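You operate a simulated robot arm through the tools that you are given. There is no shell and no other tool. Be economical: measure what you need, move in short steps, check, and stop when the job is done.

The job below is to be done with a simulated two-armed robot. You get a single attempt, and the scene is never put back.

Task
Free the crate and carry it on to the braked trolley with both hands.
Fine: set the brake first; free the buckle lever and raise the strap fully; the lid stays on.

The check looks at the end state, three seconds after you hand in, the way a careful person would. Anything else that was tipped, shoved, dropped, spilled or broken makes it a failure. A push-on lid holds only when it is set on centred and level and pressed home; a screw cap is set on level and turned clockwise until tight.

Robot
Two 6-joint arms with two-finger grippers on one trunk, on a base that drives. Base frame: it is fixed to the floor where the robot stands at the start and does not move with it; the origin is under the middle of the robot, x ahead of it, y to its left, z up. Lengths are in cm, angles in degrees, forces in N, time in s.
The left shoulder is at the start at [6, 14.3, 85], the right one opposite. With the tool pointing down near the work surface each hand reaches from about 30 to 70 cm from the robot's upright axis, wherever it stands, measured 20 degrees to its own side. Places, roughly: brake lever [50, -20, 70]; buckle lever [40, 70, 70]; orange strap [50, 60, 80]; parts trolley [60, 0, 50]; top of the parts trolley [60, 0, 60]. Payload 2.45 kg a hand.
The TCP of each hand is the grasp point between the finger pads, 2.6 cm short of the fingertips. In the tool frame z runs along the fingers and y along their closing line. Largest opening 9.6 cm; the body of the gripper starts 6.9 cm behind the TCP.
Orientation is that of the tool frame in the base frame, as [roll, pitch, yaw] about the fixed x, y, z axes, in that order (R = Rz(yaw) Ry(pitch) Rx(roll)). With the fingers straight down and closing along the base's y, the tool's x points along the base's -x, its y along +y and its z along -z.

Tools
- The arms move only by the tool move_arm. It takes "left_motion", "right_motion" or both (then of equal length, played together; a hand with none holds still); each is a list of rows, each a list of 3 entries, a list of its own where there are three numbers: the closure, from 0 (fully open) to 1 (shut), then the shift along the tool's x, y, z in units of 150 mm (1.0 is 150 mm), then the turn, a rotation vector about the tool's x, y, z in units of 120 degrees (1.0 is 120 degrees). In form: [[gripper, [tx, ty, tz], [rx, ry, rz]], ...]. A call has 1 to 12 rows; each row is the pose to reach, as a shift and turn from the pose commanded when the call began, along the tool's axes at that moment. A call with a number of a shift or a turn outside -1 to 1 is refused whole. A row lasts 0.2 s, in which the tool goes at most 5 cm and 8.6 degrees; a call with a longer step from one row to the next is refused whole, and so is a gripper value outside its range. A pose out of reach is approached as far as the arm can. The call stops where the force on the tool passes 90 N (or 10 N more than at its start, if that is more) or the arm is blocked; 0.2 s more then pass. Each finger halts on what it meets, pressing with about 41 N; the grip force reading is that of the motor and also rises with nothing between the fingers. The clock runs only during rows and for 0.2 s after the last one: add rows that repeat a pose to give the fingers time. The reply holds the time, the measured pose of the TCP, the force on the tool along the base axes, the opening and the grip force, in the units named above and with some noise, with the torque about the TCP (base axes, N m) and any sound that the robot's microphone picked up.
- Cameras (640 x 400 px; columns grow to the right, rows downward): "scene" is now at [12.09, 2.11, 143.48]; the picture's right is [0.30, -0.95, -0.00], its down [-0.85, -0.27, -0.45] and it looks along [0.42, 0.13, -0.90] (base axes); focal length 261 px, centre (320, 200). "left" rides on the left gripper at [8.2, -0.3, -9.8] in its tool frame; the picture's right is [0.04, 1.00, 0.00], its down [-0.73, 0.03, -0.68] and it looks along [-0.68, 0.03, 0.73] (tool axes); focal length 256 px, centre (320, 200). "right" rides on the right gripper at [8.1, 0.3, -9.8] in its tool frame; the picture's right is [-0.04, 1.00, 0.00], its down [-0.73, -0.03, -0.68] and it looks along [-0.68, -0.03, 0.73] (tool axes); focal length 256 px, centre (320, 200). There is no depth. A picture from a camera that has moved, and an enlarged one, comes with that camera's place and axes in the base frame and with its lens.
- snapshot(camera): a new picture of that camera. No time passes.
- slide_trunk(by): slides the trunk up (or, below 0, down) by that many cm; the arms and the scene camera ride with it, the base frame stays. It gives what a move gives, with no picture.
- base_move(legs): drives the robot by 1 to 6 legs, each [ahead, turn to the left] in cm and degrees, along the robot's own axes; the way and the turn of a leg run together, so that a leg with both is an arc; at most 150 cm and 180 degrees a leg. The arms and the cameras ride along, it lands a little off, and it stops where it bumps. It gives what a move gives.
- turn_head(pan, tilt): turns the head with the scene camera to pan (to the left, within 86 degrees either way) and tilt (down, from -29 to 69), counted from straight ahead of the robot. It gives what a move gives.
- zoom(camera, box): a new picture of the part [left, top, right, bottom] of that camera's present view, enlarged. No time passes.
- hand_in(): hands the job in; it is judged then, once.

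Go step by step. Nothing tells you exact positions but the pictures and the camera data: compare them with the known pose of the tool, close in by small moves and look again before you grip or let go. The budget is 120 turns and 108 pictures, counting those below and the enlarged ones. Unless the task says otherwise, let go and move clear before handing in, and close with one line.

The tools are called after ">>>" as a command line: name --argument value ..., lists and objects as JSON in quotes. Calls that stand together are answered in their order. move_arm: Moves the arms, as the interface text tells. Its arguments: {"type":"object","properties":{"left_motion":{"type":"array","items":{"type":"array"}},"right_motion":{"type":"array","items":{"type":"array"}}},"required":[]} The other tools are called the same way: slide_trunk (by) slides the trunk up or down; base_move (legs) drives the base; turn_head (pan, tilt) turns the head that bears the scene camera; snapshot (camera) takes a picture; zoom (camera, box) takes an enlarged picture of a part of a camera's view; hand_in () hands the job in.

At the start:

```text
t: 0.0
left_position: [28.77, 44.65, 94.4]
left_tcp_rot: [180.0, 0.0, -179.4]
left_contact_force: [0.6, 0.8, 0.4]
left_wrist_torque: [0.0, 0.0, 0.01]
left_opening: 9.61
left_grasp_force: 0.0
right_position: [30.26, 2.74, 94.45]
right_tcp_rot: [-180.0, 0.0, -179.5]
right_contact_force: [-1.8, -0.4, -0.3]
right_wrist_torque: [-0.05, 0.0, 0.03]
right_opening: 9.61
right_grasp_force: 0.0
trunk travel left (down, up): [-47.5, 11.5]
robot x, y, heading: [-0.31, -0.02, -0.1]
head pan, tilt: [17.6, 63.5]
```

scene: 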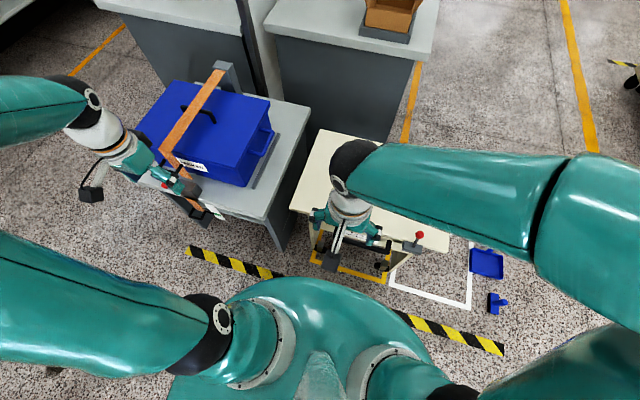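
right: 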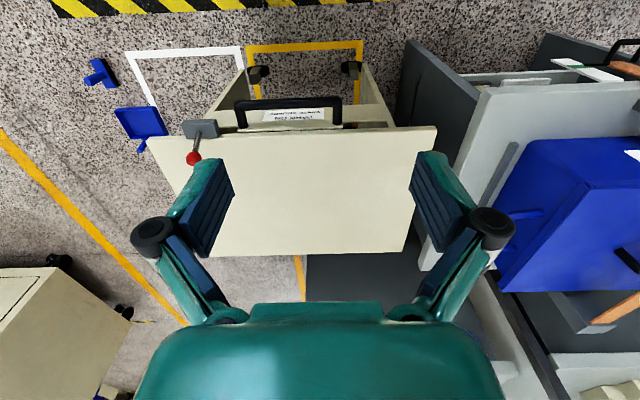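
left: 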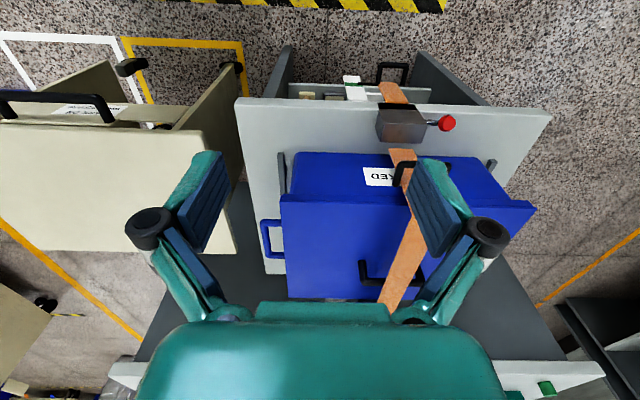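

I see a blue crate with a lid, strapped down on a grey bench to the left, and a cream trolley ahead with a red-knobbed brake lever. I'll look closer at both mechanisms.

>>> zoom --camera "right" --box '[100, 20, 420, 220]'

>>> zoom --camera "left" --box '[230, 50, 550, 250]'

>>> zoom --camera "scene" --box '[120, 40, 320, 240]'

>>> zoom --camera "scene" --box '[280, 120, 520, 320]'

```text
2.00 times, centred on (260, 120) of right
camera zoom: at [21.95, 2.87, 104.2], right [0.03, 1.0, 0.0], down [0.73, -0.02, 0.68], along [0.68, -0.02, -0.73], focal length 512 px, centre (440, 360)
```

zoom: 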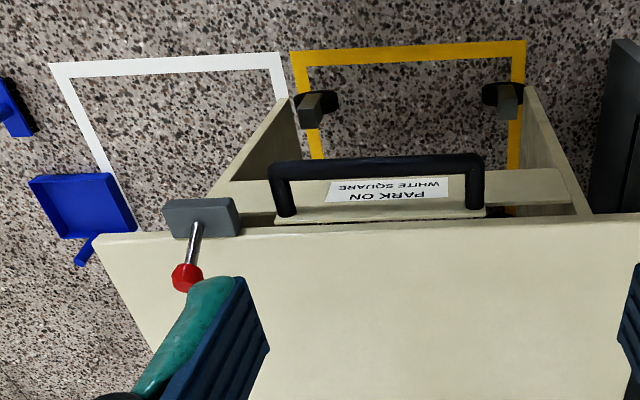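

```text
2.00 times, centred on (390, 150) of left
camera zoom: at [20.57, 44.27, 104.12], right [-0.05, 1.0, 0.0], down [0.73, 0.04, 0.68], along [0.68, 0.03, -0.73], focal length 512 px, centre (180, 300)
```

zoom: 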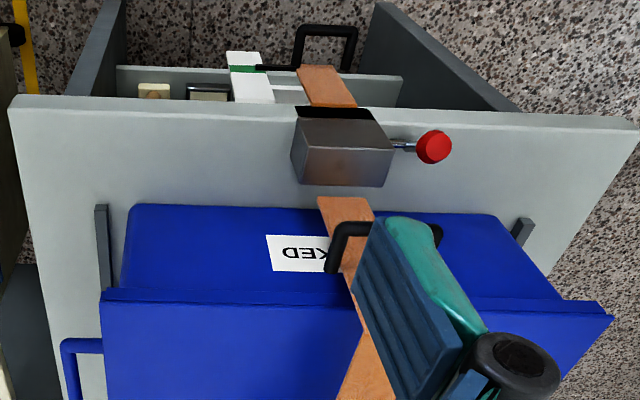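

```text
2.00 times, centred on (220, 140) of scene
camera zoom: at [12.09, 2.11, 143.48], right [0.3, -0.95, 0.0], down [-0.85, -0.27, -0.45], along [0.42, 0.13, -0.9], focal length 522 px, centre (520, 320)
```

zoom: 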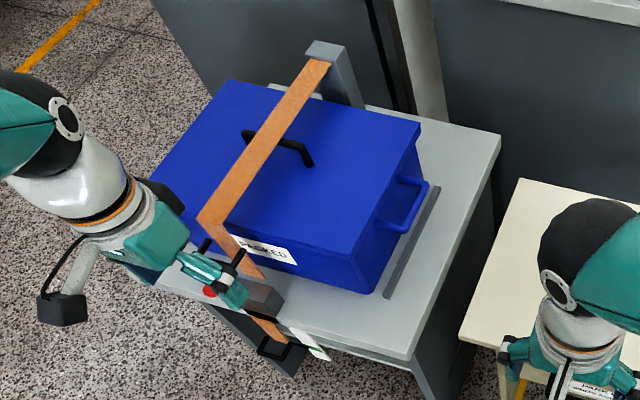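

```text
2.00 times, centred on (400, 220) of scene
camera zoom: at [12.09, 2.11, 143.48], right [0.3, -0.95, 0.0], down [-0.85, -0.27, -0.45], along [0.42, 0.13, -0.9], focal length 522 px, centre (160, 160)
```

zoom: 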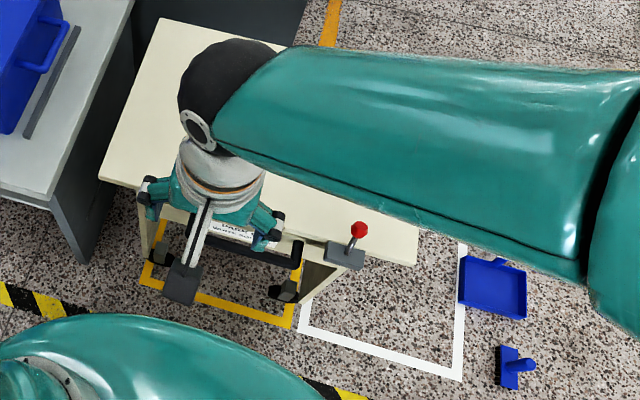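

The trolley sits on the yellow square, and a label on it says "PARK ON WHITE SQUARE". You didn't ask for the trolley to be moved, and shoving things is ruled out, so I take that label as scenery and leave the trolley where it is. Next I'll look closely at the brake block and the buckle.

>>> zoom --camera "right" --box '[165, 100, 245, 180]'

>>> zoom --camera "scene" --box '[385, 215, 445, 265]'

>>> zoom --camera "left" --box '[330, 60, 480, 170]'

```text
5.00 times, centred on (205, 140) of right
camera zoom: at [21.95, 2.87, 104.2], right [0.03, 1.0, 0.0], down [0.73, -0.02, 0.68], along [0.68, -0.02, -0.73], focal length 1280 px, centre (895, 500)
```

zoom: 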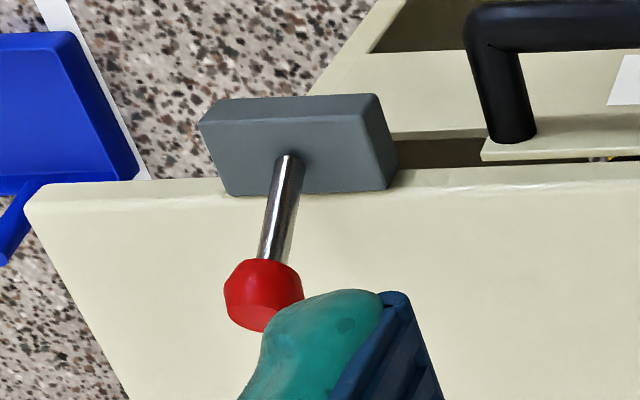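

```text
8.00 times, centred on (415, 240) of scene
camera zoom: at [12.09, 2.11, 143.48], right [0.3, -0.95, 0.0], down [-0.85, -0.27, -0.45], along [0.42, 0.13, -0.9], focal length 2088 px, centre (-440, -120)
```

zoom: 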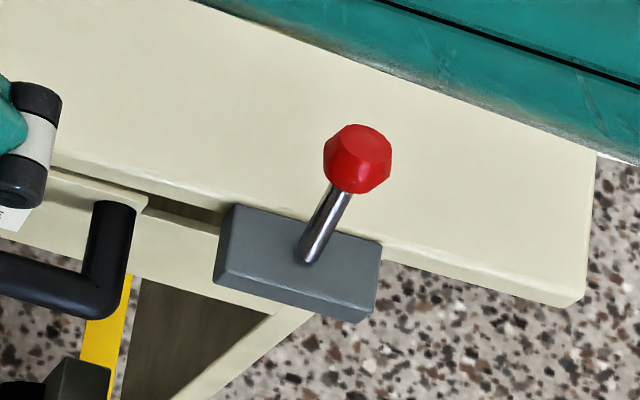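

```text
3.64 times, centred on (405, 115) of left
camera zoom: at [20.57, 44.27, 104.12], right [-0.05, 1.0, 0.0], down [0.73, 0.04, 0.68], along [0.68, 0.03, -0.73], focal length 931 px, centre (11, 509)
```

zoom: 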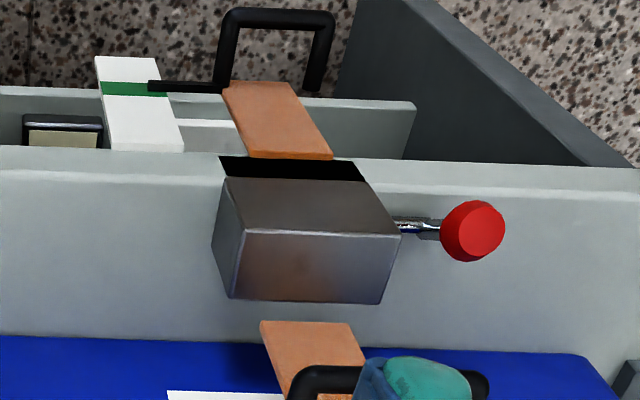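

Brake knob is at about [44.9, -18.5, 69] on a near-upright stem. I bring the right hand above it for a close look.

>>> move_arm --right_motion '[[0, [-0.16, -0.25, 0], [0, 0, 0]], [0, [-0.33, -0.5, 0], [0, 0, 0]], [0, [-0.5, -0.75, 0], [0, 0, 0]], [0, [-0.66, -1.0, 0], [0, 0, 0]]]'

>>> move_arm --right_motion '[[0, [-0.0, -0.2, 0.15], [0, 0, 0]], [0, [-0.0, -0.4, 0.3], [0, 0, 0]], [0, [0.0, -0.4, 0.4], [0, 0, 0]]]'

>>> snapshot --camera "right"

>>> snapshot --camera "scene"

```text
t: 1.0
left_position: [28.72, 44.71, 94.49]
left_tcp_rot: [180.0, 0.0, -179.4]
left_contact_force: [-0.4, -0.1, -0.4]
left_wrist_torque: [0.01, 0.0, 0.0]
left_opening: 9.58
left_grasp_force: 0.1
right_position: [40.66, -12.18, 94.51]
right_tcp_rot: [-179.9, 0.0, -179.5]
right_contact_force: [0.9, 0.2, 0.1]
right_wrist_torque: [0.03, 0.02, -0.01]
right_opening: 9.61
right_grasp_force: 0.1
trunk travel left (down, up): [-47.5, 11.5]
robot x, y, heading: [0.14, -0.2, 0.0]
head pan, tilt: [17.6, 63.5]
```

```text
t: 1.8
left_position: [28.82, 44.69, 94.44]
left_tcp_rot: [180.0, 0.0, -179.5]
left_contact_force: [0.7, 0.3, -1.0]
left_wrist_torque: [0.03, 0.01, -0.01]
left_opening: 9.6
left_grasp_force: 0.1
right_position: [40.47, -18.19, 88.22]
right_tcp_rot: [180.0, 0.0, -179.5]
right_contact_force: [-0.4, 0.2, -0.7]
right_wrist_torque: [0.02, -0.02, 0.02]
right_opening: 9.59
right_grasp_force: 0.1
trunk travel left (down, up): [-47.5, 11.5]
robot x, y, heading: [0.17, 0.05, -0.3]
head pan, tilt: [17.6, 63.5]
```

```text
97 pictures are left
camera right: at [32.19, -18.13, 97.98], right [0.03, 1.0, 0.0], down [0.73, -0.02, 0.68], along [0.68, -0.02, -0.73], focal length 256 px, centre (320, 200)
```

right: 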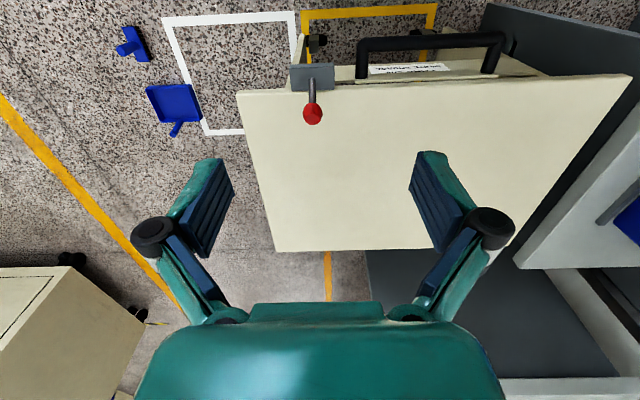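

```text
96 pictures are left
camera scene: at [12.13, 2.12, 143.48], right [0.3, -0.95, 0.0], down [-0.85, -0.27, -0.45], along [0.42, 0.13, -0.9], focal length 261 px, centre (320, 200)
```

scene: 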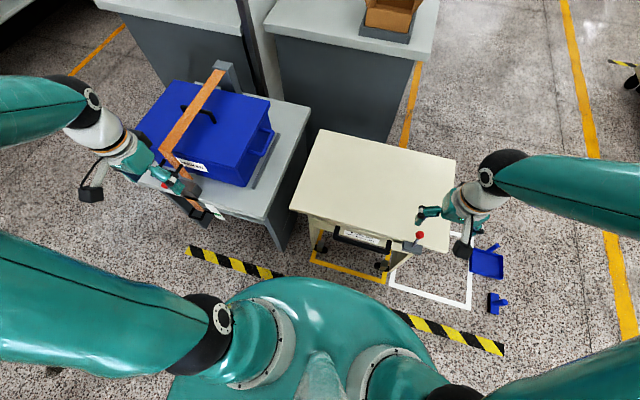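

The lever stem stands on its block and leans slightly away from me, with the knob at about [45.2, -19.3, 69]. I lower the open hand around it.

>>> move_arm --right_motion '[[0, [-0.313, -0.073, 0], [0, 0, 0]], [0, [-0.313, -0.073, 0.3], [0, 0, 0]], [0, [-0.313, -0.073, 0.6], [0, 0, 0]], [0, [-0.313, -0.073, 0.8], [0, 0, 0]], [0, [-0.313, -0.073, 0.8], [0, 0, 0]]]'

>>> snapshot --camera "right"

```text
t: 3.0
left_position: [28.78, 44.69, 94.52]
left_tcp_rot: [179.9, -0.1, -179.4]
left_contact_force: [-0.2, -0.6, 0.0]
left_wrist_torque: [-0.04, -0.03, 0.0]
left_opening: 9.6
left_grasp_force: 0.1
right_position: [45.28, -19.59, 76.35]
right_tcp_rot: [-180.0, 0.0, -179.5]
right_contact_force: [-0.1, 0.0, -1.7]
right_wrist_torque: [-0.01, 0.0, 0.01]
right_opening: 9.61
right_grasp_force: 0.1
trunk travel left (down, up): [-47.5, 11.5]
robot x, y, heading: [-0.13, 0.02, -0.1]
head pan, tilt: [17.6, 63.5]
```

```text
95 pictures are left
camera right: at [36.95, -19.5, 86.16], right [0.03, 1.0, 0.0], down [0.73, -0.02, 0.68], along [0.68, -0.02, -0.73], focal length 256 px, centre (320, 200)
```

right: 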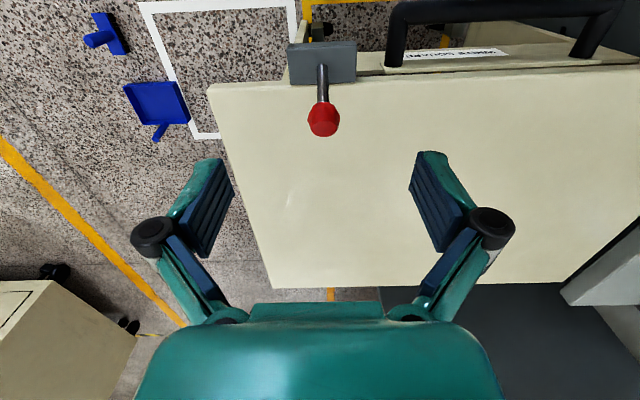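

Aligned over the knob; I go down and close on it.

>>> move_arm --right_motion '[[0, [0, 0, 0.25], [0, 0, 0]], [0, [0, 0, 0.5], [0, 0, 0]], [0.5, [0, 0, 0.5], [0, 0, 0]], [0.8, [0, 0, 0.5], [0, 0, 0]], [1, [0, 0, 0.5], [0, 0, 0]], [1, [0, 0, 0.5], [0, 0, 0]]]'

>>> snapshot --camera "right"

```text
t: 4.4
left_position: [28.84, 44.78, 94.54]
left_tcp_rot: [-179.9, 0.0, -179.5]
left_contact_force: [0.3, 0.0, -0.1]
left_wrist_torque: [0.02, -0.03, -0.01]
left_opening: 9.61
left_grasp_force: 0.0
right_position: [45.28, -19.37, 68.73]
right_tcp_rot: [180.0, 0.0, -179.4]
right_contact_force: [-0.5, 3.9, -2.4]
right_wrist_torque: [0.07, -0.07, 0.04]
right_opening: 2.43
right_grasp_force: 45.1
trunk travel left (down, up): [-47.5, 11.5]
robot x, y, heading: [0.09, -0.29, 0.2]
head pan, tilt: [17.6, 63.5]
```

```text
94 pictures are left
camera right: at [37.05, -19.26, 78.57], right [0.03, 1.0, 0.0], down [0.73, -0.02, 0.68], along [0.68, -0.02, -0.73], focal length 256 px, centre (320, 200)
```

right: 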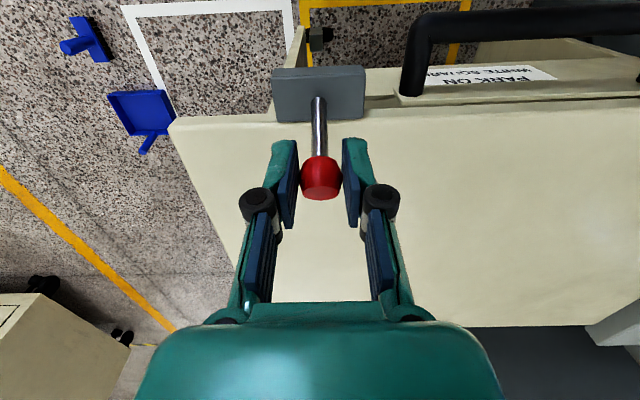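

I have the knob gripped. I'll test gently by pulling 1.2 cm toward me.

>>> move_arm --right_motion '[[1, [0.04, 0, 0], [0, 0, 0]], [1, [0.08, 0, 0], [0, 0, 0]], [1, [0.08, 0, 0], [0, 0, 0]]]'

>>> snapshot --camera "right"

```text
t: 5.2
left_position: [28.91, 44.69, 94.34]
left_tcp_rot: [180.0, -0.1, -179.4]
left_contact_force: [-0.6, -0.8, 0.0]
left_wrist_torque: [-0.02, 0.01, -0.01]
left_opening: 9.62
left_grasp_force: 0.0
right_position: [44.23, -19.2, 68.96]
right_tcp_rot: [180.0, 0.5, -179.4]
right_contact_force: [24.0, -1.2, 14.7]
right_wrist_torque: [0.0, -1.47, 0.04]
right_opening: 2.45
right_grasp_force: 45.1
trunk travel left (down, up): [-47.5, 11.5]
robot x, y, heading: [-0.3, 0.03, -0.3]
head pan, tilt: [17.6, 63.5]
```

```text
93 pictures are left
camera right: at [35.98, -19.07, 78.72], right [0.03, 1.0, 0.0], down [0.73, -0.02, 0.69], along [0.69, -0.02, -0.73], focal length 256 px, centre (320, 200)
```

right: 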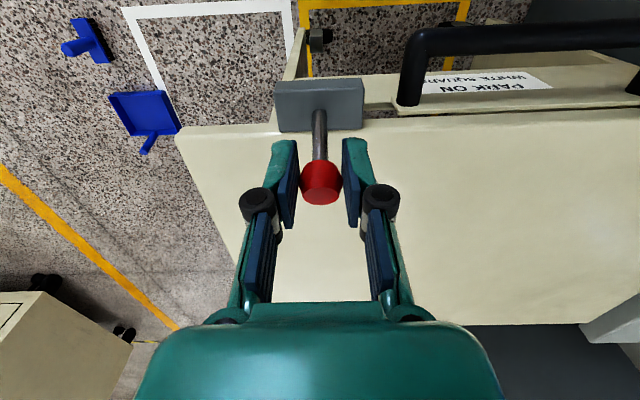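

Pulling toward me resists (24 N). I test the other way, easing the knob away.

>>> move_arm --right_motion '[[1, [-0.05, 0, 0], [0, 0, 0]], [1, [-0.1, 0, 0], [0, 0, 0]], [1, [-0.14, 0, 0], [0, 0, 0]], [1, [-0.14, 0, 0], [0, 0, 0]]]'

>>> snapshot --camera "right"

```text
t: 6.2
left_position: [28.61, 44.74, 94.37]
left_tcp_rot: [180.0, -0.1, -179.3]
left_contact_force: [0.4, 0.1, -0.7]
left_wrist_torque: [0.02, 0.03, 0.0]
left_opening: 9.56
left_grasp_force: 0.0
right_position: [45.2, -19.17, 68.55]
right_tcp_rot: [180.0, -0.8, -179.4]
right_contact_force: [-26.8, 4.9, -15.0]
right_wrist_torque: [0.0, 1.45, 0.01]
right_opening: 2.41
right_grasp_force: 45.4
trunk travel left (down, up): [-47.5, 11.5]
robot x, y, heading: [0.14, -0.26, 0.2]
head pan, tilt: [17.6, 63.5]
```

```text
92 pictures are left
camera right: at [37.1, -19.07, 78.5], right [0.03, 1.0, 0.0], down [0.74, -0.02, 0.67], along [0.67, -0.02, -0.75], focal length 256 px, centre (320, 200)
```

right: 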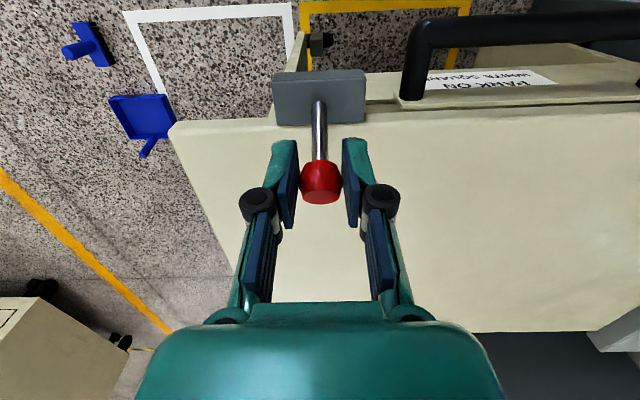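

Going away is at its stop; toward me the knob moves along an arc with friction while the trolley stays still. I pull it along its arc, turning the wrist with it.

>>> move_arm --right_motion '[[1, [0.08, 0, -0.02], [0, -0.05, 0]], [1, [0.187, 0, -0.033], [0, -0.11, 0]], [1, [0.26, 0, -0.025], [0, -0.17, 0]], [1, [0.325, 0, -0.013], [0, -0.23, 0]], [1, [0.325, 0, -0.013], [0, -0.23, 0]]]'

>>> snapshot --camera "right"

>>> zoom --camera "scene" --box '[280, 140, 480, 300]'

```text
t: 7.4
left_position: [28.72, 44.46, 94.54]
left_tcp_rot: [179.8, 0.0, -179.5]
left_contact_force: [0.0, 0.9, -0.2]
left_wrist_torque: [0.0, 0.0, -0.02]
left_opening: 9.6
left_grasp_force: 0.1
right_position: [40.85, -19.94, 68.93]
right_tcp_rot: [179.9, 27.1, 179.4]
right_contact_force: [-20.1, -49.5, -10.5]
right_wrist_torque: [-0.56, 1.66, -1.01]
right_opening: 2.48
right_grasp_force: 45.0
trunk travel left (down, up): [-47.5, 11.5]
robot x, y, heading: [0.16, 0.2, -0.3]
head pan, tilt: [17.6, 63.5]
```

```text
91 pictures are left
camera right: at [28.84, -19.63, 73.98], right [0.05, 1.0, 0.02], down [0.34, -0.03, 0.94], along [0.94, -0.04, -0.34], focal length 256 px, centre (320, 200)
```

right: 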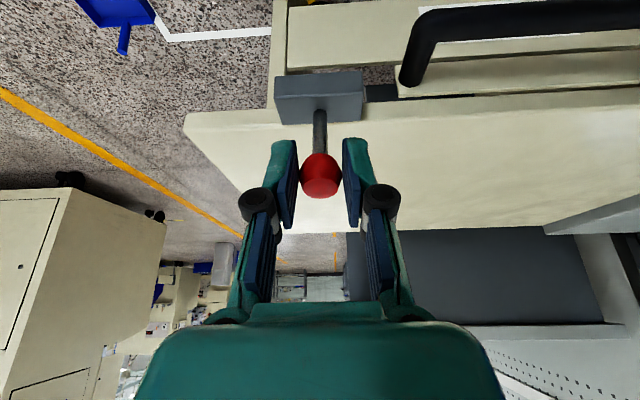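

```text
2.50 times, centred on (380, 220) of scene
camera zoom: at [11.99, 1.63, 143.5], right [0.3, -0.95, 0.0], down [-0.85, -0.27, -0.45], along [0.43, 0.14, -0.89], focal length 652 px, centre (170, 150)
```

zoom: 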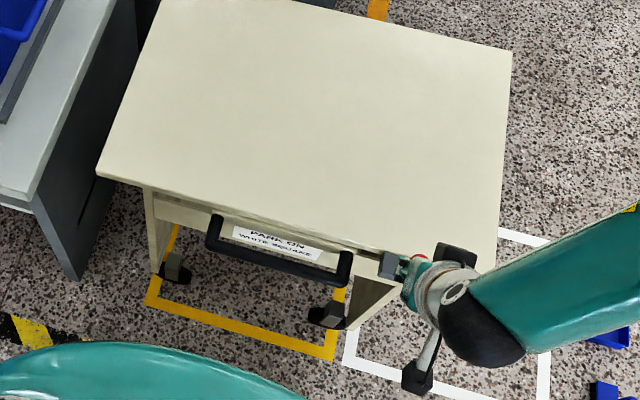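

The lever swung past upright with the trolley still in place. I continue the arc farther until I feel its stop.

>>> move_arm --right_motion '[[1, [0.07, 0, 0], [0, -0.06, 0]], [1, [0.13, 0, 0.0], [0, -0.12, 0]], [1, [0.13, 0, 0.0], [0, -0.12, 0]]]'

>>> zoom --camera "right" --box '[220, 40, 420, 240]'

```text
t: 7.8
left_position: [29.08, 44.7, 94.34]
left_tcp_rot: [179.9, -0.3, -179.6]
left_contact_force: [0.4, 0.5, -0.4]
left_wrist_torque: [-0.07, 0.01, 0.0]
left_opening: 9.59
left_grasp_force: 0.0
right_position: [40.61, -19.87, 69.05]
right_tcp_rot: [-178.0, 31.9, 177.3]
right_contact_force: [4.5, -25.7, -23.1]
right_wrist_torque: [-0.45, 0.39, -0.64]
right_opening: 2.48
right_grasp_force: 44.9
right hand out of reach, approached as far as the arm can: row 1
trunk travel left (down, up): [-47.5, 11.5]
robot x, y, heading: [-0.3, 0.09, -0.3]
head pan, tilt: [17.6, 63.5]
stopped in row 1 (right hand): the force on the tool passed its limit at 105 N (the readings are from after the stop); the commanded pose is now the measured one
```

```text
2.00 times, centred on (320, 140) of right
camera zoom: at [28.47, -18.74, 73.02], right [0.1, 1.0, -0.01], down [0.26, -0.02, 0.96], along [0.96, -0.1, -0.26], focal length 512 px, centre (320, 320)
```

zoom: 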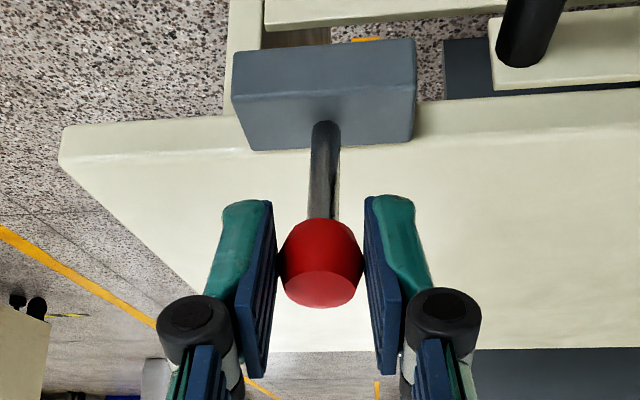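

The wrist ran out of reach, not necessarily the lever. I let go, back off along the tool and look at the lever's position.

>>> move_arm --right_motion '[[0.6, [0, 0, 0], [0, 0, 0]], [0.2, [0, 0, 0], [0, 0, 0]], [0, [0, 0, -0.1], [0, 0, 0]], [0, [0, 0, -0.3], [0, 0, 0]], [0, [0, 0, -0.5], [0, 0, 0]], [0, [0, 0, -0.6], [0, 0.06, 0]], [0, [0, 0, -0.6], [0, 0.12, 0]], [0, [0, 0, -0.6], [0, 0.18, 0]], [0, [0, 0, -0.6], [0, 0.24, 0]]]'

>>> zoom --camera "scene" --box '[360, 200, 460, 270]'

>>> snapshot --camera "right"

```text
t: 9.8
left_position: [28.81, 44.73, 94.49]
left_tcp_rot: [-180.0, -0.1, -179.4]
left_contact_force: [0.4, 0.2, 0.3]
left_wrist_torque: [-0.01, 0.04, -0.01]
left_opening: 9.6
left_grasp_force: 0.0
right_position: [35.73, -19.24, 76.6]
right_tcp_rot: [-178.7, 3.4, 177.2]
right_contact_force: [-0.3, -0.7, -0.2]
right_wrist_torque: [0.01, -0.01, -0.01]
right_opening: 9.61
right_grasp_force: 0.0
right hand out of reach, approached as far as the arm can: row 3, 4, 5, 6, 7
trunk travel left (down, up): [-47.5, 11.5]
robot x, y, heading: [-0.56, 0.53, -0.1]
head pan, tilt: [17.6, 63.5]
```

```text
5.71 times, centred on (410, 235) of scene
camera zoom: at [12.15, 2.1, 143.48], right [0.3, -0.95, 0.0], down [-0.85, -0.27, -0.45], along [0.42, 0.13, -0.9], focal length 1491 px, centre (-194, 0)
```

zoom: 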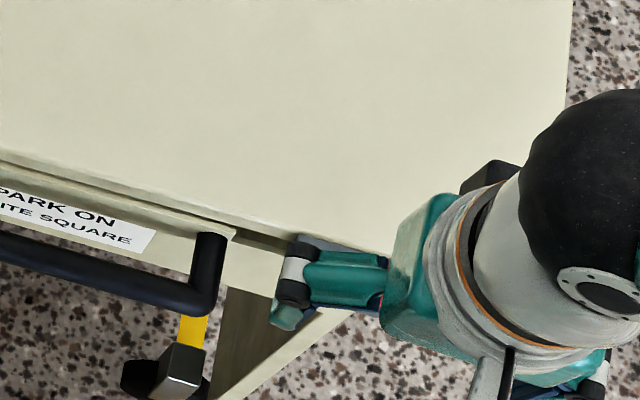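

```text
87 pictures are left
camera right: at [26.93, -18.41, 85.91], right [0.09, 1.0, -0.02], down [0.69, -0.05, 0.72], along [0.72, -0.08, -0.69], focal length 256 px, centre (320, 200)
```

right: 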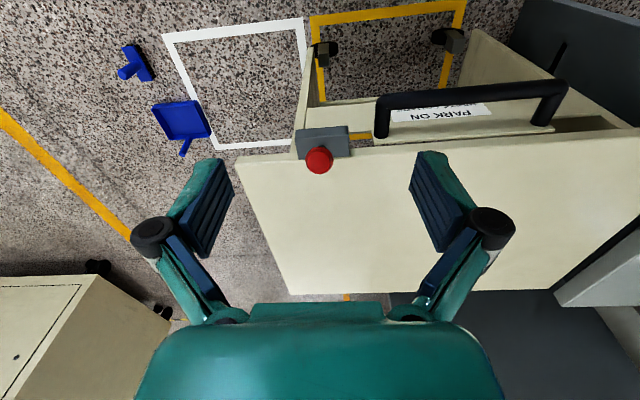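

Now the knob leans toward me (about x 39.7), and the trolley hasn't moved. I check for remaining throw by pulling it with closed fingers from its far side.

>>> move_arm --right_motion '[[0.5, [-0.2, -0.01, 0], [0, 0, 0]], [1, [-0.4, -0.02, 0], [0, 0, 0]], [1, [-0.55, -0.025, 0], [0, 0, 0]], [1, [-0.55, -0.025, 0.2], [0, 0, 0]], [1, [-0.55, -0.025, 0.52], [0, 0, 0]], [1, [-0.55, -0.025, 0.52], [0, 0, 0]]]'

>>> snapshot --camera "right"

```text
t: 11.2
left_position: [28.71, 44.68, 94.63]
left_tcp_rot: [180.0, 0.0, -179.6]
left_contact_force: [-0.2, 1.3, 1.0]
left_wrist_torque: [-0.01, -0.02, -0.01]
left_opening: 9.61
left_grasp_force: 0.1
right_position: [44.41, -19.86, 69.44]
right_tcp_rot: [-178.6, 3.4, 177.3]
right_contact_force: [-0.3, -0.2, -0.3]
right_wrist_torque: [0.02, -0.06, -0.03]
right_opening: 0.0
right_grasp_force: 28.1
trunk travel left (down, up): [-47.5, 11.5]
robot x, y, heading: [0.04, -0.07, 0.1]
head pan, tilt: [17.6, 63.5]
```

```text
86 pictures are left
camera right: at [35.49, -19.1, 78.65], right [0.09, 1.0, -0.02], down [0.69, -0.05, 0.72], along [0.72, -0.08, -0.69], focal length 256 px, centre (320, 200)
```

right: 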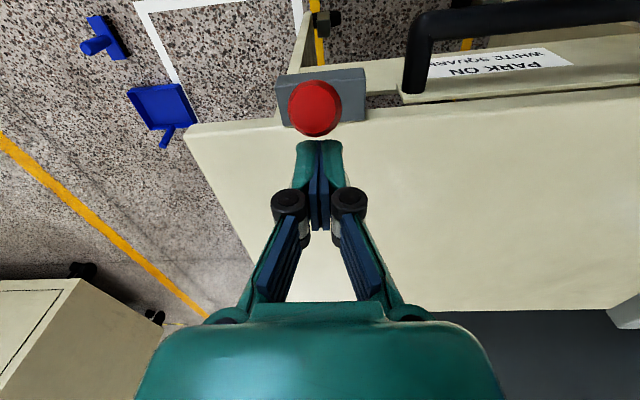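

>>> move_arm --right_motion '[[1, [0.06, 0, 0.06], [0, 0, 0]], [1, [0.13, 0, 0.06], [0, 0, 0]], [1, [0.2, 0, 0.06], [0, 0, 0]], [1, [0.26, 0, 0.06], [0, 0, 0]], [1, [0.26, 0, 0.06], [0, 0, 0]]]'

>>> snapshot --camera "right"

```text
t: 12.2
left_position: [28.57, 44.78, 94.66]
left_tcp_rot: [180.0, 0.1, -179.3]
left_contact_force: [-0.4, 0.1, 0.9]
left_wrist_torque: [-0.01, -0.15, 0.0]
left_opening: 9.61
left_grasp_force: 0.2
right_position: [43.56, -20.03, 69.42]
right_tcp_rot: [-178.7, 6.6, 177.2]
right_contact_force: [28.2, -0.5, -0.6]
right_wrist_torque: [-0.13, -0.73, -0.05]
right_opening: 0.61
right_grasp_force: 28.4
trunk travel left (down, up): [-47.5, 11.5]
robot x, y, heading: [-0.21, 0.08, 0.2]
head pan, tilt: [17.6, 63.5]
stopped in row 4 (right hand): the force on the tool passed its limit at 94 N (the readings are from after the stop); the commanded pose is now the measured one
```

```text
85 pictures are left
camera right: at [34.15, -19.17, 78.18], right [0.09, 1.0, -0.02], down [0.65, -0.04, 0.76], along [0.76, -0.08, -0.65], focal length 256 px, centre (320, 200)
```

right: 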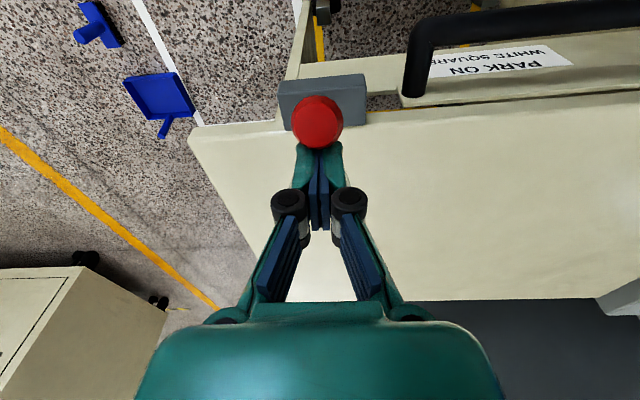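

The lever stopped hard at 94 N and the trolley held still, so the brake is set. I raise the right hand, then reposition in front of the bench.

>>> move_arm --right_motion '[[1, [-0.06, 0, -0.06], [0, 0.05, 0]], [1, [-0.06, 0, -0.3], [0, 0.05, 0.02]], [0.5, [-0.06, 0, -0.6], [0, 0.05, 0.02]], [0, [-0.06, 0, -0.9], [0, 0.05, 0.02]], [0, [0.1, 0.15, -1], [0, 0.05, 0.02]], [0, [0.3, 0.35, -1], [0, 0.05, 0.02]], [0, [0.5, 0.5, -1], [0, 0.05, 0.02]]]'

>>> zoom --camera "scene" --box '[280, 120, 480, 300]'

```text
t: 13.8
left_position: [28.66, 44.74, 94.5]
left_tcp_rot: [179.9, 0.0, -179.3]
left_contact_force: [0.2, -0.3, 0.0]
left_wrist_torque: [-0.05, 0.0, 0.01]
left_opening: 9.59
left_grasp_force: 0.1
right_position: [34.38, -11.55, 83.17]
right_tcp_rot: [-178.8, -0.2, 174.7]
right_contact_force: [-0.5, 0.0, -0.4]
right_wrist_torque: [0.0, -0.01, 0.04]
right_opening: 9.61
right_grasp_force: 0.1
trunk travel left (down, up): [-47.5, 11.5]
robot x, y, heading: [0.22, -0.0, 0.2]
head pan, tilt: [17.6, 63.5]
```

```text
2.22 times, centred on (380, 210) of scene
camera zoom: at [12.12, 2.15, 143.49], right [0.3, -0.95, 0.0], down [-0.85, -0.27, -0.45], along [0.42, 0.14, -0.9], focal length 580 px, centre (187, 178)
```

zoom: 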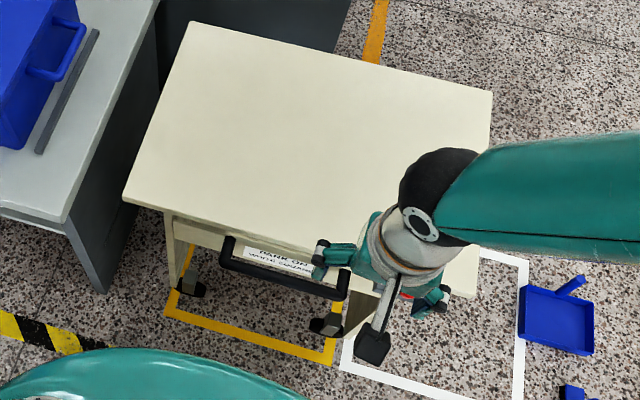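

Brake done. The crate spans about x 46–75, y 40–78, lid top at z≈76, so I'll drive to stand squarely before it at y≈59. First I raise the hands clear.

>>> move_arm --right_motion '[[0, [0, 0, -0.25], [0, 0, -0.045]], [0, [0, 0, -0.5], [0, 0, -0.045]], [0, [0, 0, -0.8], [0, 0, -0.045]]]' --left_motion '[[0, [0, 0, -0.05], [0, 0, 0]], [0, [0, 0, -0.1], [0, 0, 0]], [0, [0, 0, -0.1], [0, 0, 0]]]'

>>> base_move --legs '[[-15, 0], [0, 90], [59, 0], [0, -90]]'

>>> turn_head --pan 0 --tilt 45

>>> snapshot --camera "scene"

```text
t: 14.6
left_position: [28.7, 44.66, 96.08]
left_tcp_rot: [180.0, 0.1, -179.4]
left_contact_force: [0.5, -0.8, 0.4]
left_wrist_torque: [-0.01, -0.04, -0.04]
left_opening: 9.61
left_grasp_force: 0.2
right_position: [34.55, -11.19, 94.99]
right_tcp_rot: [-178.8, -0.4, -179.8]
right_contact_force: [0.3, 0.3, -0.7]
right_wrist_torque: [-0.02, -0.06, 0.01]
right_opening: 9.61
right_grasp_force: 0.0
trunk travel left (down, up): [-47.5, 11.5]
robot x, y, heading: [0.02, 0.03, -0.0]
head pan, tilt: [17.6, 63.5]
```

```text
t: 20.2
left_position: [-58.94, 30.84, 96.08]
left_tcp_rot: [-179.7, 0.0, -91.5]
left_contact_force: [0.1, -0.8, 0.1]
left_wrist_torque: [0.03, -0.01, 0.0]
left_opening: 9.57
left_grasp_force: 0.0
right_position: [-2.73, 34.53, 95.17]
right_tcp_rot: [-178.7, -0.3, -92.0]
right_contact_force: [0.1, 0.0, -0.1]
right_wrist_torque: [-0.02, -0.04, 0.03]
right_opening: 9.58
right_grasp_force: 0.0
trunk travel left (down, up): [-47.5, 11.5]
robot x, y, heading: [-10.61, -0.01, 87.7]
head pan, tilt: [17.6, 63.5]
stopped in leg 2: the robot was blocked; the commanded pose is now the measured one
```

```text
t: 21.1
left_position: [-58.84, 30.91, 96.13]
left_tcp_rot: [-180.0, 0.2, -91.5]
left_contact_force: [0.4, -0.1, 0.0]
left_wrist_torque: [0.02, -0.02, 0.02]
left_opening: 9.61
left_grasp_force: 0.0
right_position: [-2.51, 34.6, 95.04]
right_tcp_rot: [-178.9, -0.3, -92.1]
right_contact_force: [0.9, -0.4, 0.7]
right_wrist_torque: [0.0, 0.0, 0.01]
right_opening: 9.61
right_grasp_force: 0.2
trunk travel left (down, up): [-47.5, 11.5]
robot x, y, heading: [-10.64, 0.03, 87.5]
head pan, tilt: [0.0, 45.0]
```

```text
83 pictures are left
camera scene: at [-9.94, 14.61, 145.82], right [1.0, -0.04, 0.0], down [-0.03, -0.71, -0.71], along [0.03, 0.71, -0.71], focal length 261 px, centre (320, 200)
```

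scene: 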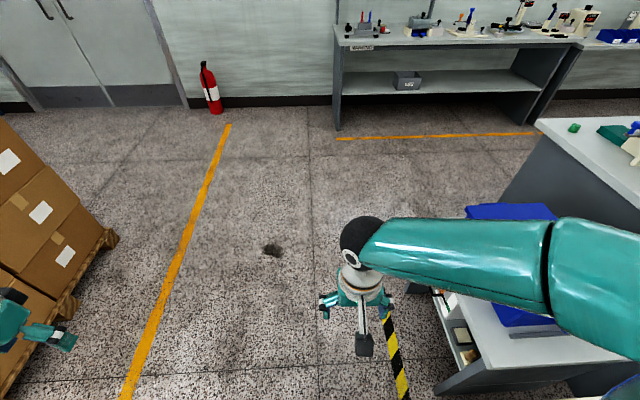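

The turn stopped at 88°: a stack of cartons stands on that side. I look there before moving on.

>>> turn_head --pan 70 --tilt 45

>>> snapshot --camera "scene"

>>> snapshot --camera "left"

```text
t: 22.5
left_position: [-58.62, 30.75, 96.22]
left_tcp_rot: [180.0, 0.1, -91.4]
left_contact_force: [0.2, -0.8, 0.9]
left_wrist_torque: [0.03, 0.01, 0.05]
left_opening: 9.6
left_grasp_force: 0.1
right_position: [-2.5, 34.71, 95.12]
right_tcp_rot: [-178.8, -0.3, -92.1]
right_contact_force: [-0.1, -0.9, -0.2]
right_wrist_torque: [-0.01, -0.02, 0.01]
right_opening: 9.59
right_grasp_force: 0.1
trunk travel left (down, up): [-47.5, 11.5]
robot x, y, heading: [-10.68, 0.11, 87.7]
head pan, tilt: [70.0, 45.0]
```

```text
82 pictures are left
camera scene: at [-17.79, 9.57, 145.83], right [0.38, 0.92, 0.0], down [0.65, -0.27, -0.71], along [-0.65, 0.27, -0.71], focal length 261 px, centre (320, 200)
```

scene: 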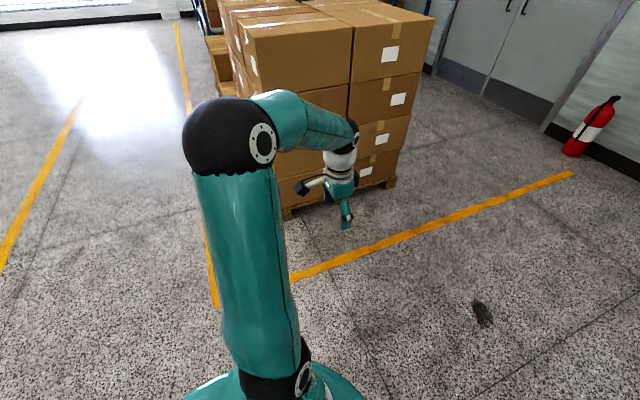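

```text
81 pictures are left
camera left: at [-58.65, 22.59, 105.9], right [-1.0, -0.01, 0.0], down [-0.01, 0.73, 0.68], along [-0.01, 0.68, -0.73], focal length 256 px, centre (320, 200)
```

left: 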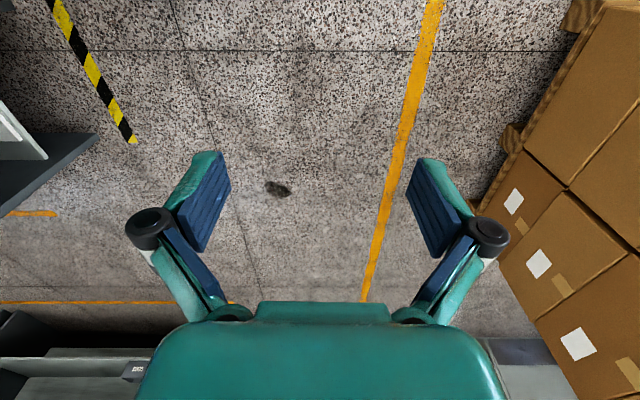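

The stack is upright and untouched as far as I see. I turn back a little and draw the left hand inward before going on.

>>> base_move --legs '[[0, -8]]'

>>> move_arm --left_motion '[[0, [0, -0.3, 0], [0, 0, 0]], [0, [0, -0.6, 0], [0, 0, 0]], [0, [0, -0.9, 0], [0, 0, 0]], [0, [-0.2, -1, 0], [0, 0, 0]]]'

>>> snapshot --camera "scene"

```text
t: 23.5
left_position: [-54.09, 37.05, 96.32]
left_tcp_rot: [-180.0, 0.1, -99.4]
left_contact_force: [0.6, -0.2, -0.6]
left_wrist_torque: [-0.01, -0.02, 0.0]
left_opening: 9.63
left_grasp_force: 0.0
right_position: [2.16, 33.23, 95.02]
right_tcp_rot: [-178.8, -0.3, -99.9]
right_contact_force: [0.5, 1.0, 0.5]
right_wrist_torque: [0.0, 0.01, 0.01]
right_opening: 9.61
right_grasp_force: 0.1
trunk travel left (down, up): [-47.5, 11.5]
robot x, y, heading: [-11.16, 0.07, 79.7]
head pan, tilt: [70.0, 45.0]
```

```text
t: 24.5
left_position: [-39.08, 37.64, 96.32]
left_tcp_rot: [-180.0, -0.2, -99.3]
left_contact_force: [0.0, 0.9, 0.0]
left_wrist_torque: [-0.05, 0.0, 0.01]
left_opening: 9.61
left_grasp_force: 0.1
right_position: [2.09, 33.3, 95.11]
right_tcp_rot: [-178.8, -0.3, -99.9]
right_contact_force: [-0.3, 0.0, -0.2]
right_wrist_torque: [-0.04, 0.04, -0.03]
right_opening: 9.57
right_grasp_force: 0.0
trunk travel left (down, up): [-47.5, 11.5]
robot x, y, heading: [-10.92, 0.33, 80.1]
head pan, tilt: [70.0, 45.0]
```

```text
80 pictures are left
camera scene: at [-16.86, 10.71, 145.81], right [0.5, 0.86, 0.0], down [0.61, -0.36, -0.71], along [-0.61, 0.35, -0.71], focal length 261 px, centre (320, 200)
```

scene: 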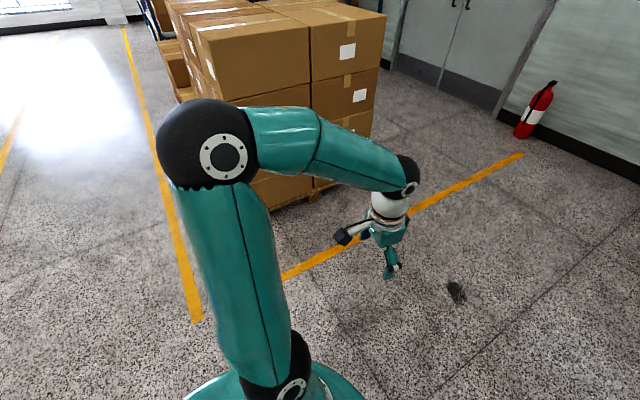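

The cartons are actually far off, so something else blocked the turn. I check the right side.

>>> turn_head --pan -80 --tilt 55

>>> snapshot --camera "scene"

>>> snapshot --camera "right"

```text
t: 26.9
left_position: [-39.01, 37.64, 96.28]
left_tcp_rot: [180.0, 0.1, -99.4]
left_contact_force: [-0.2, 0.9, -0.2]
left_wrist_torque: [-0.02, 0.0, 0.01]
left_opening: 9.59
left_grasp_force: 0.0
right_position: [2.02, 33.21, 95.15]
right_tcp_rot: [-178.9, -0.4, -99.9]
right_contact_force: [0.5, -0.3, 0.9]
right_wrist_torque: [0.01, 0.0, -0.02]
right_opening: 9.6
right_grasp_force: 0.1
trunk travel left (down, up): [-47.5, 11.5]
robot x, y, heading: [-10.98, 0.44, 79.9]
head pan, tilt: [-80.0, 55.0]
```

```text
79 pictures are left
camera scene: at [-2.64, 6.44, 144.49], right [0.0, -1.0, 0.0], down [-0.82, 0.0, -0.57], along [0.57, 0.0, -0.82], focal length 261 px, centre (320, 200)
```

scene: 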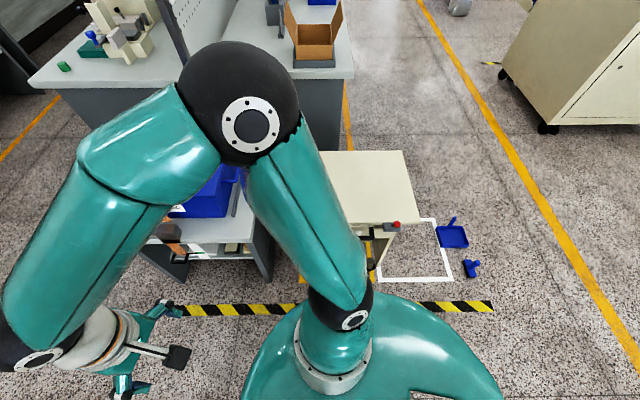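

```text
78 pictures are left
camera right: at [0.06, 25.11, 104.92], right [-0.98, 0.21, -0.02], down [0.14, 0.72, 0.68], along [0.16, 0.66, -0.74], focal length 256 px, centre (320, 200)
```

right: 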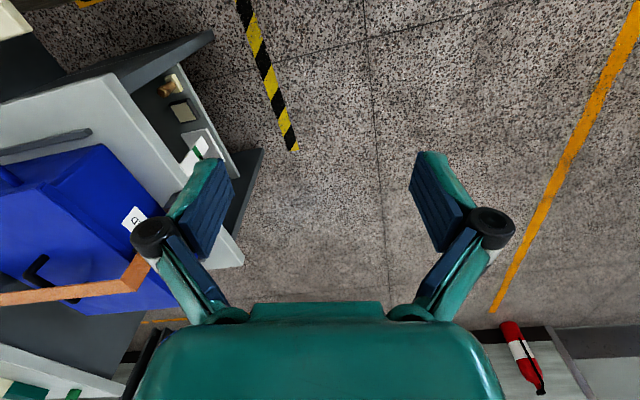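

The turn may have been limited by the right elbow over the bench or trolley; nothing looks disturbed. I raise the trunk for clearance and drive on at this heading in parts.

>>> slide_trunk --by 10

>>> base_move --legs '[[25, 8]]'

>>> snapshot --camera "scene"

```text
t: 28.2
left_position: [-39.08, 37.63, 106.41]
left_tcp_rot: [-179.9, 0.1, -99.3]
left_contact_force: [-0.4, -0.1, -0.2]
left_wrist_torque: [0.0, 0.01, -0.01]
left_opening: 9.6
left_grasp_force: 0.0
right_position: [1.95, 33.2, 105.0]
right_tcp_rot: [-178.8, -0.3, -99.9]
right_contact_force: [-0.5, 0.0, -0.2]
right_wrist_torque: [0.01, 0.02, -0.04]
right_opening: 9.6
right_grasp_force: 0.0
trunk travel left (down, up): [-57.5, 1.5]
robot x, y, heading: [-11.33, 0.05, 80.0]
head pan, tilt: [-80.0, 55.0]
```

```text
t: 30.0
left_position: [-41.11, 58.49, 106.28]
left_tcp_rot: [-179.9, -0.1, -91.7]
left_contact_force: [0.5, 0.1, -0.5]
left_wrist_torque: [0.02, -0.02, 0.02]
left_opening: 9.58
left_grasp_force: 0.0
right_position: [0.32, 59.53, 105.11]
right_tcp_rot: [-178.8, -0.3, -92.2]
right_contact_force: [-0.5, 0.6, 1.0]
right_wrist_torque: [-0.03, 0.01, -0.01]
right_opening: 9.59
right_grasp_force: 0.1
trunk travel left (down, up): [-57.5, 1.5]
robot x, y, heading: [-8.03, 24.8, 87.6]
head pan, tilt: [-80.0, 55.0]
```

```text
77 pictures are left
camera scene: at [-0.45, 32.37, 154.49], right [0.13, -0.99, 0.0], down [-0.81, -0.11, -0.57], along [0.57, 0.08, -0.82], focal length 261 px, centre (320, 200)
```

scene: 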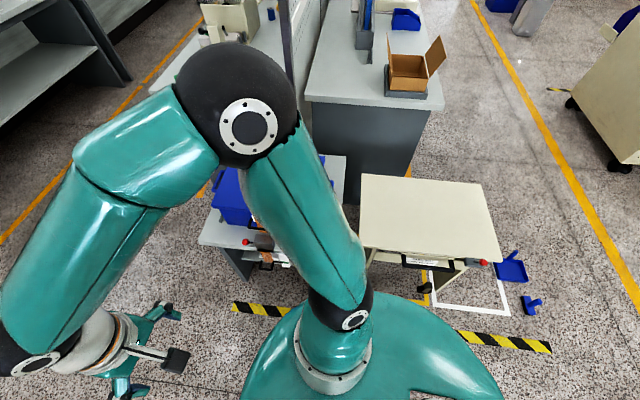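

>>> base_move --legs '[[34, 0], [0, -88]]'

>>> turn_head --pan 0 --tilt 55

>>> snapshot --camera "scene"

```text
t: 35.6
left_position: [16.78, 100.05, 106.7]
left_tcp_rot: [179.9, 0.1, -165.6]
left_contact_force: [-0.3, -0.6, 0.5]
left_wrist_torque: [0.0, 0.04, 0.01]
left_opening: 9.6
left_grasp_force: 0.1
right_position: [29.17, 60.51, 105.23]
right_tcp_rot: [-178.9, -0.3, -166.2]
right_contact_force: [0.4, -0.4, -0.4]
right_wrist_torque: [0.03, 0.04, 0.04]
right_opening: 9.58
right_grasp_force: 0.1
trunk travel left (down, up): [-57.5, 1.5]
robot x, y, heading: [-7.28, 62.8, 13.1]
head pan, tilt: [-80.0, 55.0]
stopped in leg 2: the robot was blocked; the commanded pose is now the measured one
```

```text
t: 37.1
left_position: [16.75, 100.26, 106.53]
left_tcp_rot: [180.0, 0.0, -165.6]
left_contact_force: [-1.1, 0.0, 0.9]
left_wrist_torque: [-0.02, 0.02, 0.0]
left_opening: 9.56
left_grasp_force: 0.1
right_position: [29.13, 60.83, 105.21]
right_tcp_rot: [-178.8, -0.3, -166.4]
right_contact_force: [-0.5, 0.3, -0.3]
right_wrist_torque: [-0.03, -0.01, 0.03]
right_opening: 9.59
right_grasp_force: 0.0
trunk travel left (down, up): [-57.5, 1.5]
robot x, y, heading: [-7.38, 62.6, 13.1]
head pan, tilt: [0.0, 55.0]
```

```text
76 pictures are left
camera scene: at [5.81, 65.86, 154.49], right [0.23, -0.97, 0.0], down [-0.8, -0.19, -0.57], along [0.56, 0.13, -0.82], focal length 261 px, centre (320, 200)
```

scene: 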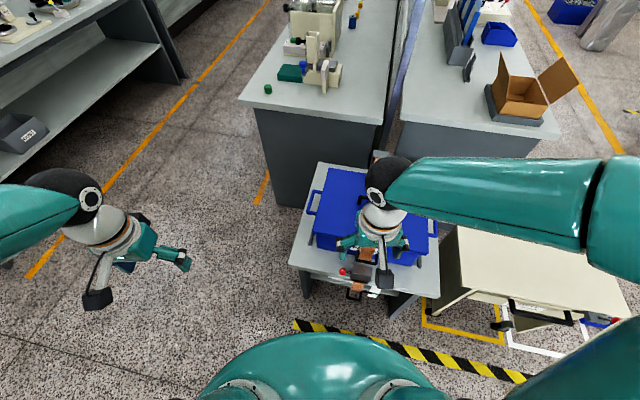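

It stopped at heading 13°; nothing seems near. I try the remaining turn again.

>>> base_move --legs '[[0, -13]]'

>>> turn_head --pan -75 --tilt 60

>>> snapshot --camera "scene"

```text
t: 38.4
left_position: [24.79, 93.77, 106.53]
left_tcp_rot: [-180.0, 0.1, -178.9]
left_contact_force: [0.4, -0.9, -0.1]
left_wrist_torque: [-0.02, 0.0, 0.05]
left_opening: 9.63
left_grasp_force: 0.0
right_position: [27.72, 52.6, 105.11]
right_tcp_rot: [-178.8, -0.4, -179.5]
right_contact_force: [0.2, 0.1, 0.5]
right_wrist_torque: [0.0, -0.03, -0.02]
right_opening: 9.6
right_grasp_force: 0.0
trunk travel left (down, up): [-57.5, 1.5]
robot x, y, heading: [-7.43, 63.11, 0.1]
head pan, tilt: [0.0, 55.0]
```

```text
t: 39.9
left_position: [24.59, 93.81, 106.6]
left_tcp_rot: [180.0, 0.1, -178.7]
left_contact_force: [0.0, -0.3, 0.3]
left_wrist_torque: [-0.02, -0.02, 0.04]
left_opening: 9.6
left_grasp_force: 0.0
right_position: [27.73, 52.45, 105.35]
right_tcp_rot: [-178.9, -0.3, -179.5]
right_contact_force: [0.5, -0.2, 0.4]
right_wrist_torque: [0.02, 0.03, 0.0]
right_opening: 9.62
right_grasp_force: 0.0
trunk travel left (down, up): [-57.5, 1.5]
robot x, y, heading: [-7.03, 63.2, 0.0]
head pan, tilt: [-75.0, 60.0]
```

```text
75 pictures are left
camera scene: at [0.69, 57.07, 153.88], right [-0.97, -0.26, 0.0], down [-0.22, 0.84, -0.5], along [0.13, -0.48, -0.87], focal length 261 px, centre (320, 200)
```

scene: 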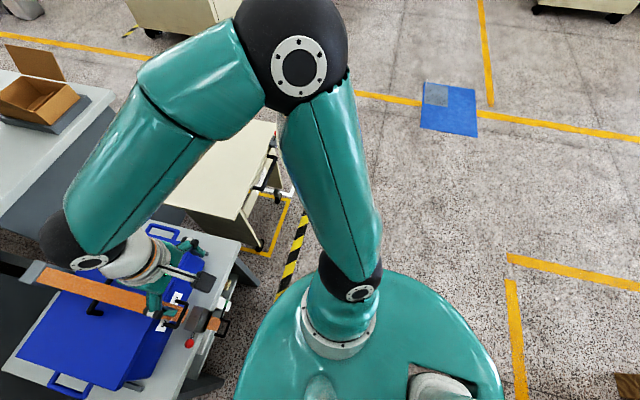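

Heading is 0 now and I'm facing the bench. I look at the strap and buckle from the wrist cameras and the head.

>>> turn_head --pan 0 --tilt 50

>>> snapshot --camera "right"

>>> zoom --camera "scene" --box '[200, 100, 460, 320]'

```text
t: 41.4
left_position: [24.53, 93.86, 106.5]
left_tcp_rot: [179.9, 0.0, -178.7]
left_contact_force: [0.1, -0.4, 0.4]
left_wrist_torque: [0.0, 0.0, 0.01]
left_opening: 9.61
left_grasp_force: 0.0
right_position: [27.69, 52.56, 105.27]
right_tcp_rot: [-178.8, -0.4, -179.5]
right_contact_force: [1.0, -0.2, -0.4]
right_wrist_torque: [-0.01, -0.02, -0.02]
right_opening: 9.63
right_grasp_force: 0.1
trunk travel left (down, up): [-57.5, 1.5]
robot x, y, heading: [-6.93, 63.36, -0.1]
head pan, tilt: [0.0, 50.0]
```

```text
74 pictures are left
camera right: at [19.49, 52.81, 115.09], right [0.03, 1.0, -0.02], down [0.74, -0.01, 0.68], along [0.67, -0.04, -0.74], focal length 256 px, centre (320, 200)
```

right: 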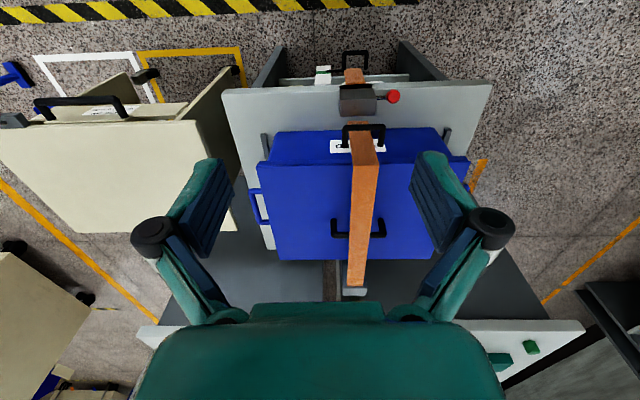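

```text
1.82 times, centred on (330, 210) of scene
camera zoom: at [6.66, 63.51, 155.14], right [0.0, -1.0, 0.0], down [-0.77, 0.0, -0.64], along [0.64, 0.0, -0.77], focal length 474 px, centre (302, 182)
```

zoom: 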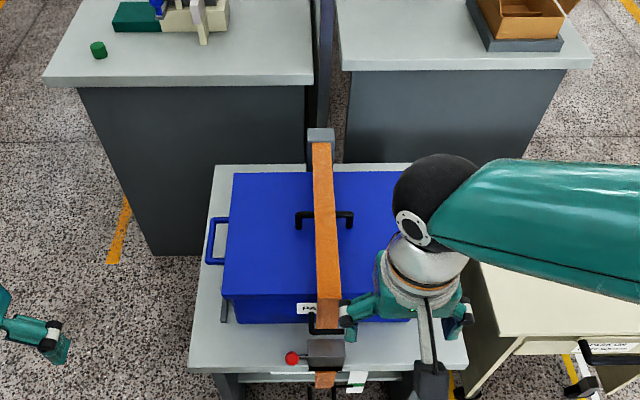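

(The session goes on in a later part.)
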